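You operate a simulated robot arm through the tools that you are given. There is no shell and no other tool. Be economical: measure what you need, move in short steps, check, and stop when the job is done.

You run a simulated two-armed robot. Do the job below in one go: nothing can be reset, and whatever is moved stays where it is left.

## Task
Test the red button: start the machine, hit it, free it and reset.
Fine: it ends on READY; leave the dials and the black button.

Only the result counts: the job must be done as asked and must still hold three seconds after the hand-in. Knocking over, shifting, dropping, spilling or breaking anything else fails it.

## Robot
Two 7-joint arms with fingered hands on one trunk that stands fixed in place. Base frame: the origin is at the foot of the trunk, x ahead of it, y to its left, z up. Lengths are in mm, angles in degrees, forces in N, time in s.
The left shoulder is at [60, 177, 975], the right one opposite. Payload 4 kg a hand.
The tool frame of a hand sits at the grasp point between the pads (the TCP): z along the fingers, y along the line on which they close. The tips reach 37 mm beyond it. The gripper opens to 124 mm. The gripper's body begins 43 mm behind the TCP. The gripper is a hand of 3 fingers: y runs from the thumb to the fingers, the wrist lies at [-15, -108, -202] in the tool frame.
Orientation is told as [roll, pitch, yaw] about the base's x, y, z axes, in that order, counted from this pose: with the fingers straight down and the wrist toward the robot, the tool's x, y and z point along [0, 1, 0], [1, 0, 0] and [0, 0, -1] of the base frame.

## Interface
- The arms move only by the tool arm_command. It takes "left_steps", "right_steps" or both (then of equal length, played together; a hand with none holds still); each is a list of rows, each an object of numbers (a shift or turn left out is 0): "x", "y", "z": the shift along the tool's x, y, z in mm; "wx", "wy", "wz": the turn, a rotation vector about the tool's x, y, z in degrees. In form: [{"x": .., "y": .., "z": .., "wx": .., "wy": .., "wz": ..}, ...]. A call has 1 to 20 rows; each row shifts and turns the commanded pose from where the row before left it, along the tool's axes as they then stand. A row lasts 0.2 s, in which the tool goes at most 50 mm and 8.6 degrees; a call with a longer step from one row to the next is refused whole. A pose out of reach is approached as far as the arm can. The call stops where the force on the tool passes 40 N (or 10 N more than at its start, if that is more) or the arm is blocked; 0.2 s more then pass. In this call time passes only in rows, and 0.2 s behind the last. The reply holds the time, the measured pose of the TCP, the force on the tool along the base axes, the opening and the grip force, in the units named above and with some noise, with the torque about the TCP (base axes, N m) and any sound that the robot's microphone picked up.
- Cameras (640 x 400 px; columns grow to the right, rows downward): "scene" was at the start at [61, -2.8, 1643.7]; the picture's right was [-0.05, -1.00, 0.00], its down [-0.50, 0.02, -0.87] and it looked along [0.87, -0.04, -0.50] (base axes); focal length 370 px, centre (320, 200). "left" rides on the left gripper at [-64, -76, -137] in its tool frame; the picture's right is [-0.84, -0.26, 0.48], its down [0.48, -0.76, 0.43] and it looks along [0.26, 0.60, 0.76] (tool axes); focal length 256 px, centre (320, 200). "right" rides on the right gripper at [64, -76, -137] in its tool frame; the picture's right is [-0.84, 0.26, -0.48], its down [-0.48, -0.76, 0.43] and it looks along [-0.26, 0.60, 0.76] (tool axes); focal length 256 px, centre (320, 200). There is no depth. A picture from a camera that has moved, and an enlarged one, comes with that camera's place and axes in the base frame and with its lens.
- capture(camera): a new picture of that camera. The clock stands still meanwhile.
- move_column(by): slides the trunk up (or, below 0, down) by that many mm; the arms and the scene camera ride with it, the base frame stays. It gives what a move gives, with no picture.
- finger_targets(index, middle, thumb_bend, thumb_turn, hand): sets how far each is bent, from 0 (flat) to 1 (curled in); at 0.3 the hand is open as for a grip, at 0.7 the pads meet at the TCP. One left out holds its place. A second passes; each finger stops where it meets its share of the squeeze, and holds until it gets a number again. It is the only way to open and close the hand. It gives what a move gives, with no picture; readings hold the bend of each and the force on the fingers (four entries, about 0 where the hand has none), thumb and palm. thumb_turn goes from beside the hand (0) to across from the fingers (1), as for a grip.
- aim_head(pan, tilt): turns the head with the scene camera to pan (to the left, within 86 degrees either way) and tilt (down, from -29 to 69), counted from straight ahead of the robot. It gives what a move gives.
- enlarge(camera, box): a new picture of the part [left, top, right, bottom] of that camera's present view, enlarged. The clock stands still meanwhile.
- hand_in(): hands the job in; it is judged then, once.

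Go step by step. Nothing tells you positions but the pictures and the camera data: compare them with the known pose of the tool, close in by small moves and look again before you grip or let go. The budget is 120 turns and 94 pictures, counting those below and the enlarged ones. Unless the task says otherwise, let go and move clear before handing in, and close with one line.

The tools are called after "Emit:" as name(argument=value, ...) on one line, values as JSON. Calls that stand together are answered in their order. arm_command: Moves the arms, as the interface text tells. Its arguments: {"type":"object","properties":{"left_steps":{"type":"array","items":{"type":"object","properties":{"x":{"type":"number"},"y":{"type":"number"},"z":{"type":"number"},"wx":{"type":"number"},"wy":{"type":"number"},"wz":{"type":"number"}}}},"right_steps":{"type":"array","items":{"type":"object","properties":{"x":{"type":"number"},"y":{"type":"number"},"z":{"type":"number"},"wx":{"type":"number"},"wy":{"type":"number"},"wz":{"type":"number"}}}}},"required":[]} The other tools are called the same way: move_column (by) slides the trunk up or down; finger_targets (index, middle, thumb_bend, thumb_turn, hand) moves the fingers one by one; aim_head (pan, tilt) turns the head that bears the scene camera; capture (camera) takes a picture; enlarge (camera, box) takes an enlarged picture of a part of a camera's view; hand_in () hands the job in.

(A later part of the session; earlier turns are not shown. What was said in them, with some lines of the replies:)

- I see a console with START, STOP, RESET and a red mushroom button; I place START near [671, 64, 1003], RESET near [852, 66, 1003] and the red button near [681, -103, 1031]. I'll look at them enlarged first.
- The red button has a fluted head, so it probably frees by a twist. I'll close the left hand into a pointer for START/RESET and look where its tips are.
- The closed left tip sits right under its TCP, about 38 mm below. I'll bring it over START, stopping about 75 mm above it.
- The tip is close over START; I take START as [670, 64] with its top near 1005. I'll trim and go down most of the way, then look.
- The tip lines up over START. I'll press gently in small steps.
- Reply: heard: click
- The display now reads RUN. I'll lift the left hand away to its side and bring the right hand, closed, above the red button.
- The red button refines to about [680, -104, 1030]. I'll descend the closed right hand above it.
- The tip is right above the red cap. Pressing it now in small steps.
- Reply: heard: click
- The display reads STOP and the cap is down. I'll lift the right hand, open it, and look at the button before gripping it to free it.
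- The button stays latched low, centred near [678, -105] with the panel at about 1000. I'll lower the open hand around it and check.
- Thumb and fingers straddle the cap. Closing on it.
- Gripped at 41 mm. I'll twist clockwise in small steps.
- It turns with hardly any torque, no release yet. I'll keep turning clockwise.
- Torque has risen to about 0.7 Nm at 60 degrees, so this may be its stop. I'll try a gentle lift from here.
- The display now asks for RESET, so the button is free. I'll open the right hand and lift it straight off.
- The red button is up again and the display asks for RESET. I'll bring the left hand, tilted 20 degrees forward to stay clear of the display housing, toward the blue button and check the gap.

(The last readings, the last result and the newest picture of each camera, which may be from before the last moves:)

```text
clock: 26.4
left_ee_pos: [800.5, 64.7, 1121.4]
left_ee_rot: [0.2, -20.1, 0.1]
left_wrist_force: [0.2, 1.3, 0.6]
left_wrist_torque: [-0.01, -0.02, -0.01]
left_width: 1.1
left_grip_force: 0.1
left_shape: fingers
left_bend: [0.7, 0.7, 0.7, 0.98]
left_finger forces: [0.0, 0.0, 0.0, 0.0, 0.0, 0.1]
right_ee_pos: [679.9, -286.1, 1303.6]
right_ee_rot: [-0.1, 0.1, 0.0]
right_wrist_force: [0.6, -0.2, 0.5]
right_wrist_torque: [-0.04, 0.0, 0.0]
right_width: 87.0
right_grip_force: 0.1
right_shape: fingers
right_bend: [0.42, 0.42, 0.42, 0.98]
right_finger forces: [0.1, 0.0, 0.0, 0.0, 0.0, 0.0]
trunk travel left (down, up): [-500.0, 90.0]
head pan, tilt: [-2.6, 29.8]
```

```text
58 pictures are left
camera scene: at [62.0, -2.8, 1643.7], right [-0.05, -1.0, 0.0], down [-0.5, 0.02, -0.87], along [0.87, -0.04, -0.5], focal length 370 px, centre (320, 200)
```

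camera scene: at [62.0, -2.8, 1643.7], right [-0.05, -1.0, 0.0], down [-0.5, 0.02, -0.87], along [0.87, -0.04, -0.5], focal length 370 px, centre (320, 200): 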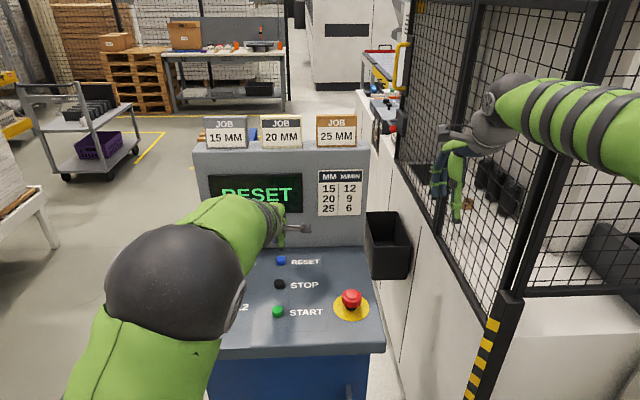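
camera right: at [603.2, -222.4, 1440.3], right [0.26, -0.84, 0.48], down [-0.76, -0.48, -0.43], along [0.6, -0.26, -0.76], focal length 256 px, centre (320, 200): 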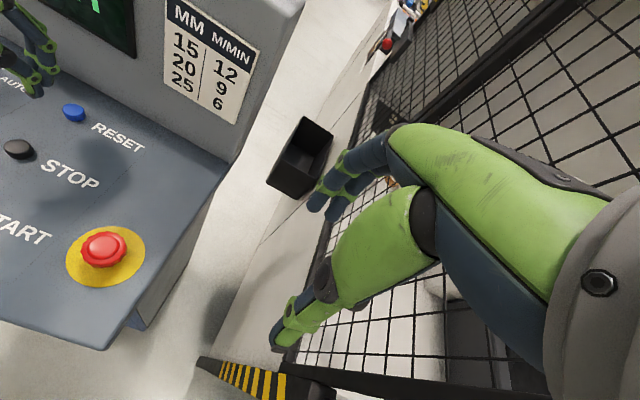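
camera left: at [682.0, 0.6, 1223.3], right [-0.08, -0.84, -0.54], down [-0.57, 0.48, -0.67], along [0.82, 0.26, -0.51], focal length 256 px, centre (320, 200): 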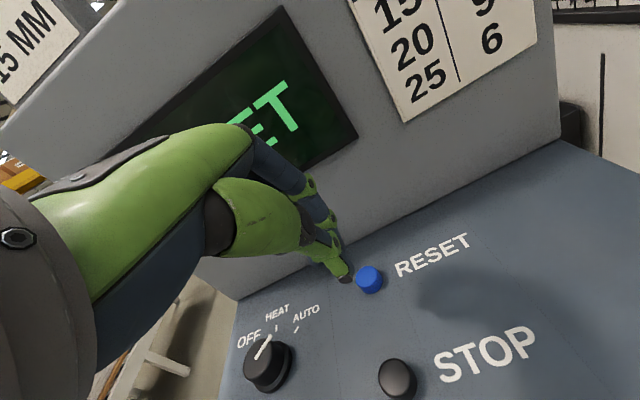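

RESET refines to [849, 65, 1006]. I'll move the tip to just above it and look again.

Emit:
arm_command(left_steps=[{"x": 3, "y": 9, "z": 30}, {"y": 9, "z": 30}])

Emit:
enlarge(camera="left", box=[220, 150, 460, 300])

Emit:
enlarge(camera="right", box=[0, 20, 200, 145])

Emit:
enlarge(camera="scene", box=[220, 200, 380, 300])

```text
clock: 27.0
left_ee_pos: [836.9, 65.0, 1072.9]
left_ee_rot: [-0.1, -20.1, 0.0]
left_wrist_force: [0.0, 0.1, -0.6]
left_wrist_torque: [-0.02, -0.01, 0.01]
left_width: 1.2
left_grip_force: 0.2
left_shape: fingers
left_bend: [0.7, 0.7, 0.7, 0.98]
left_finger forces: [0.0, 0.0, 0.1, 0.1, 0.1, 0.0]
right_ee_pos: [679.4, -285.3, 1302.4]
right_ee_rot: [-0.1, 0.1, 0.0]
right_wrist_force: [0.2, 0.2, -0.6]
right_wrist_torque: [0.0, 0.0, -0.01]
right_width: 87.0
right_grip_force: 0.1
right_shape: fingers
right_bend: [0.42, 0.42, 0.42, 0.98]
right_finger forces: [0.0, 0.1, 0.0, 0.0, 0.1, 0.0]
trunk travel left (down, up): [-500.0, 90.0]
head pan, tilt: [-2.6, 29.8]
```

```text
2.67 times, centred on (340, 225) of left
camera zoom: at [718.6, 2.1, 1174.9], right [-0.08, -0.84, -0.54], down [-0.57, 0.48, -0.67], along [0.82, 0.26, -0.51], focal length 683 px, centre (267, 133)
```

zoom: 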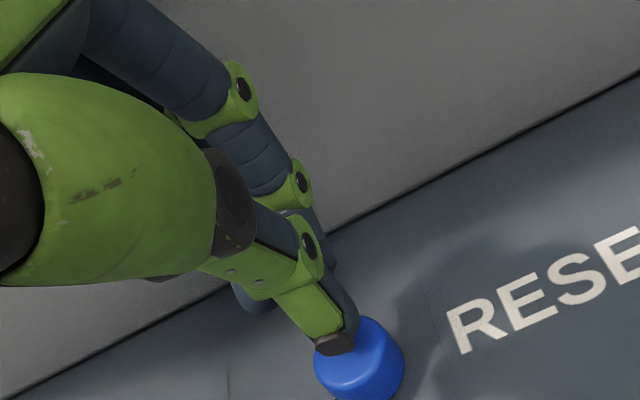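

```text
3.20 times, centred on (100, 82) of right
camera zoom: at [602.7, -222.5, 1440.6], right [0.26, -0.84, 0.48], down [-0.76, -0.48, -0.43], along [0.6, -0.26, -0.76], focal length 819 px, centre (1024, 576)
```

zoom: 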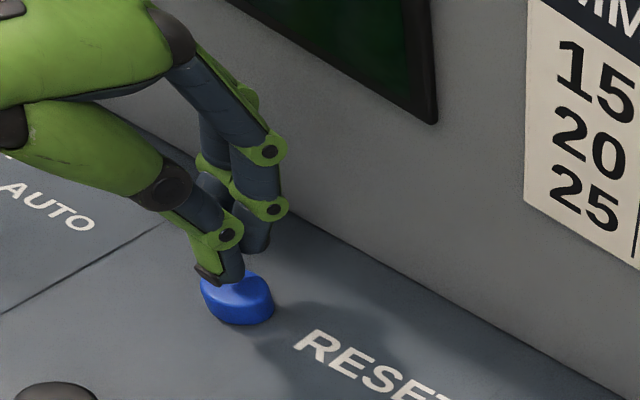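

```text
4.00 times, centred on (300, 250) of scene
camera zoom: at [61.5, -2.9, 1643.7], right [-0.05, -1.0, 0.0], down [-0.5, 0.02, -0.87], along [0.87, -0.04, -0.5], focal length 1481 px, centre (400, 0)
```

zoom: 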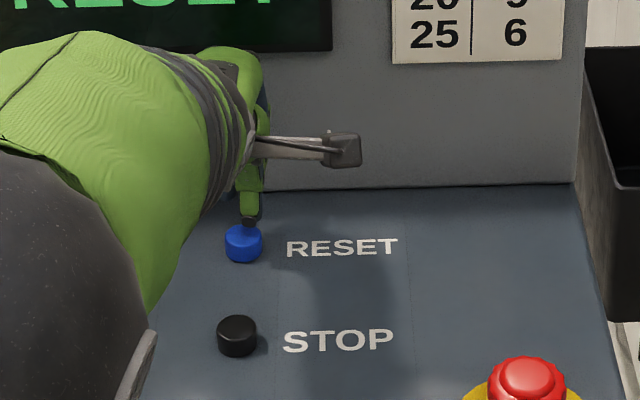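

The tip is a bit right of and short of the blue button. I'll shift it 8 mm forward and 4 mm left, then press in small vertical steps.

Emit:
arm_command(left_steps=[{"x": 4, "y": 4, "z": 12}, {"y": -1, "z": 2.8}, {"y": -1, "z": 2.8}, {"y": -1, "z": 2.8}])

Emit:
enlarge(camera="right", box=[0, 20, 200, 145])

Emit:
enlarge(camera="scene", box=[200, 170, 360, 270])

```text
clock: 28.0
left_ee_pos: [843.6, 70.9, 1053.9]
left_ee_rot: [-0.1, -20.0, 0.0]
left_wrist_force: [0.4, 0.9, 1.2]
left_wrist_torque: [0.01, 0.01, -0.02]
left_width: 1.3
left_grip_force: 0.0
left_shape: fingers
left_bend: [0.7, 0.7, 0.7, 0.98]
left_finger forces: [0.0, 0.0, 0.1, 0.0, 0.9, 0.1]
right_ee_pos: [677.6, -285.8, 1303.3]
right_ee_rot: [0.1, 0.1, 0.1]
right_wrist_force: [0.2, 0.4, 0.2]
right_wrist_torque: [0.05, -0.01, 0.02]
right_width: 86.9
right_grip_force: 0.2
right_shape: fingers
right_bend: [0.42, 0.42, 0.42, 0.98]
right_finger forces: [0.0, 0.1, 0.0, 0.0, 0.1, 0.1]
trunk travel left (down, up): [-500.0, 90.0]
head pan, tilt: [-2.6, 29.8]
```

```text
3.20 times, centred on (100, 82) of right
camera zoom: at [602.2, -222.5, 1440.7], right [0.26, -0.84, 0.48], down [-0.76, -0.48, -0.43], along [0.6, -0.26, -0.76], focal length 819 px, centre (1024, 576)
```

zoom: 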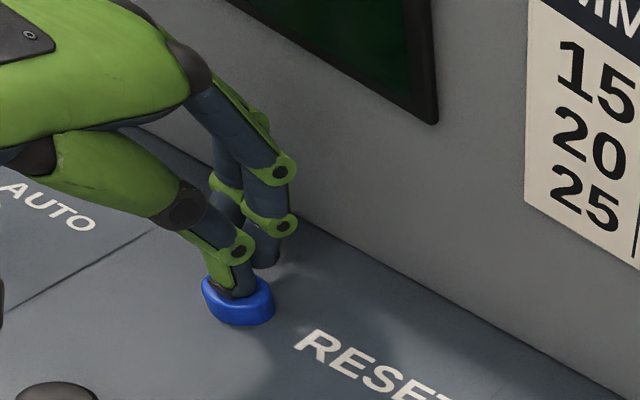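

```text
4.00 times, centred on (280, 220) of scene
camera zoom: at [61.0, -2.9, 1643.7], right [-0.05, -1.0, 0.0], down [-0.5, 0.02, -0.87], along [0.87, -0.04, -0.5], focal length 1481 px, centre (480, 120)
```

zoom: 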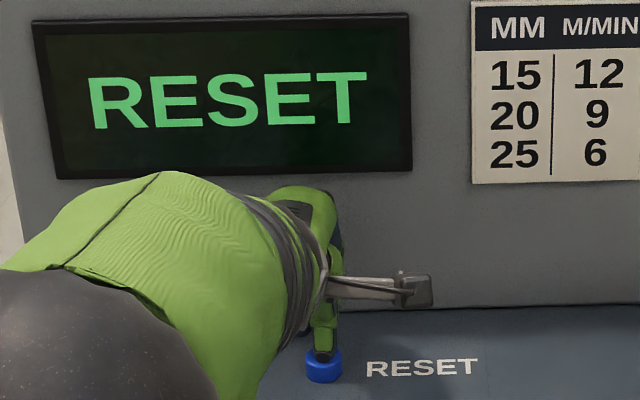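

The tip rests on the blue button with first contact. Pressing on.

Emit:
arm_command(left_steps=[{"y": -1, "z": 2.8}, {"y": -1, "z": 2.8}, {"y": -0.7, "z": 2}])

Emit:
capture(camera="scene")

```text
clock: 28.8
left_ee_pos: [843.5, 69.5, 1048.3]
left_ee_rot: [0.0, -20.2, -0.1]
left_wrist_force: [-2.1, 1.1, 10.9]
left_wrist_torque: [-0.1, 0.19, -0.02]
left_width: 0.6
left_grip_force: 5.6
left_shape: fingers
left_bend: [0.7, 0.7, 0.7, 0.98]
left_finger forces: [0.0, 0.0, 0.0, 0.0, 11.5, 0.0]
right_ee_pos: [677.6, -284.7, 1303.8]
right_ee_rot: [0.0, 0.0, 0.0]
right_wrist_force: [0.7, 0.5, -1.6]
right_wrist_torque: [0.02, -0.03, 0.05]
right_width: 86.9
right_grip_force: 0.1
right_shape: fingers
right_bend: [0.42, 0.42, 0.42, 0.98]
right_finger forces: [0.0, 0.0, 0.0, 0.1, 0.1, 0.1]
trunk travel left (down, up): [-500.0, 90.0]
head pan, tilt: [-2.6, 29.8]
heard: click
```

```text
52 pictures are left
camera scene: at [59.6, -2.8, 1643.9], right [-0.05, -1.0, 0.0], down [-0.5, 0.02, -0.87], along [0.87, -0.04, -0.5], focal length 370 px, centre (320, 200)
```

scene: 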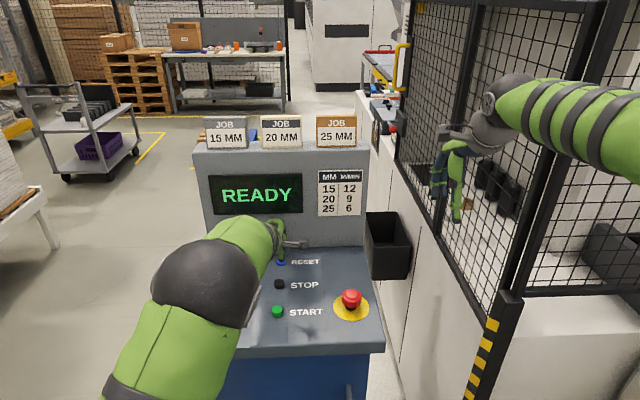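

The display reads READY again. I'll lift off straight, back away and swing the left hand to the side.

Emit:
arm_command(left_steps=[{"y": 3.4, "z": -9.4}, {"y": 5, "z": -14}, {"z": -40}, {"z": -40}, {"z": -40}, {"y": -37, "z": -14}, {"y": -37, "z": -14}, {"x": 40}, {"x": 40}, {"x": 40}, {"x": 40}, {"x": 40}])

Emit:
capture(camera="scene")

Emit:
enlarge(camera="scene", box=[180, 240, 400, 377])

```text
clock: 31.4
left_ee_pos: [721.7, 273.8, 1183.4]
left_ee_rot: [0.0, -19.9, 0.0]
left_wrist_force: [0.5, 0.0, 0.8]
left_wrist_torque: [0.0, 0.02, 0.01]
left_width: 1.1
left_grip_force: 0.0
left_shape: fingers
left_bend: [0.7, 0.7, 0.7, 0.98]
left_finger forces: [0.0, 0.0, 0.1, 0.0, 0.0, 0.1]
right_ee_pos: [677.1, -282.8, 1303.8]
right_ee_rot: [0.0, 0.0, 0.0]
right_wrist_force: [0.4, 0.1, 0.3]
right_wrist_torque: [-0.02, -0.02, 0.0]
right_width: 87.0
right_grip_force: 0.1
right_shape: fingers
right_bend: [0.42, 0.42, 0.42, 0.98]
right_finger forces: [0.0, 0.0, 0.0, 0.1, 0.1, 0.0]
trunk travel left (down, up): [-500.0, 90.0]
head pan, tilt: [-2.6, 29.8]
```

```text
51 pictures are left
camera scene: at [61.1, -1.3, 1643.7], right [-0.05, -1.0, 0.0], down [-0.5, 0.02, -0.87], along [0.87, -0.04, -0.5], focal length 370 px, centre (320, 200)
```

scene: 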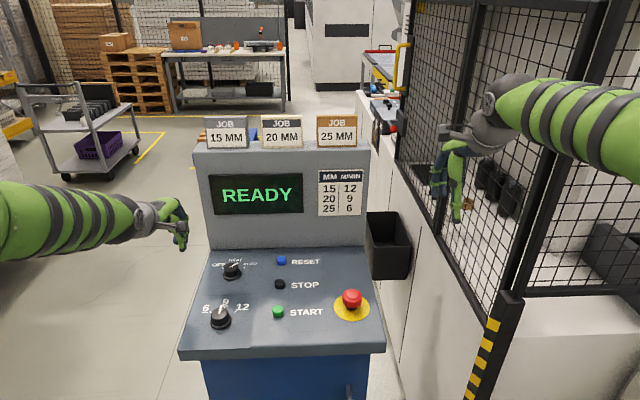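

```text
2.91 times, centred on (290, 308) of scene
camera zoom: at [61.1, -1.3, 1643.7], right [-0.05, -1.0, 0.0], down [-0.5, 0.02, -0.87], along [0.87, -0.04, -0.5], focal length 1077 px, centre (407, -116)
```

zoom: 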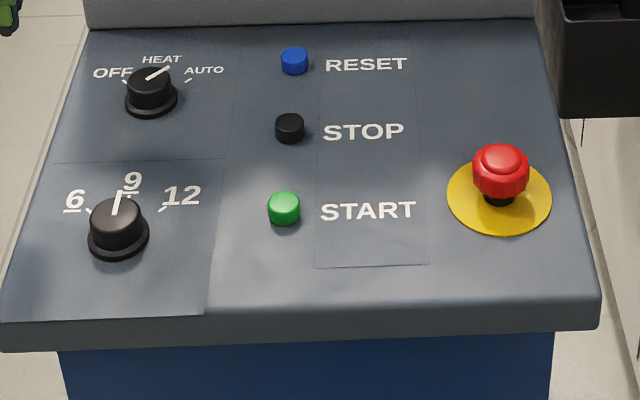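

The display holds READY, the red button is up, the dials are unchanged and both hands are clear. Handing in.

Emit:
hand_in()

```text
The job is handed in.
```

The red button works: pressing it stopped the running machine, and after I freed and reset it the display shows READY; the dials and black button were not touched.
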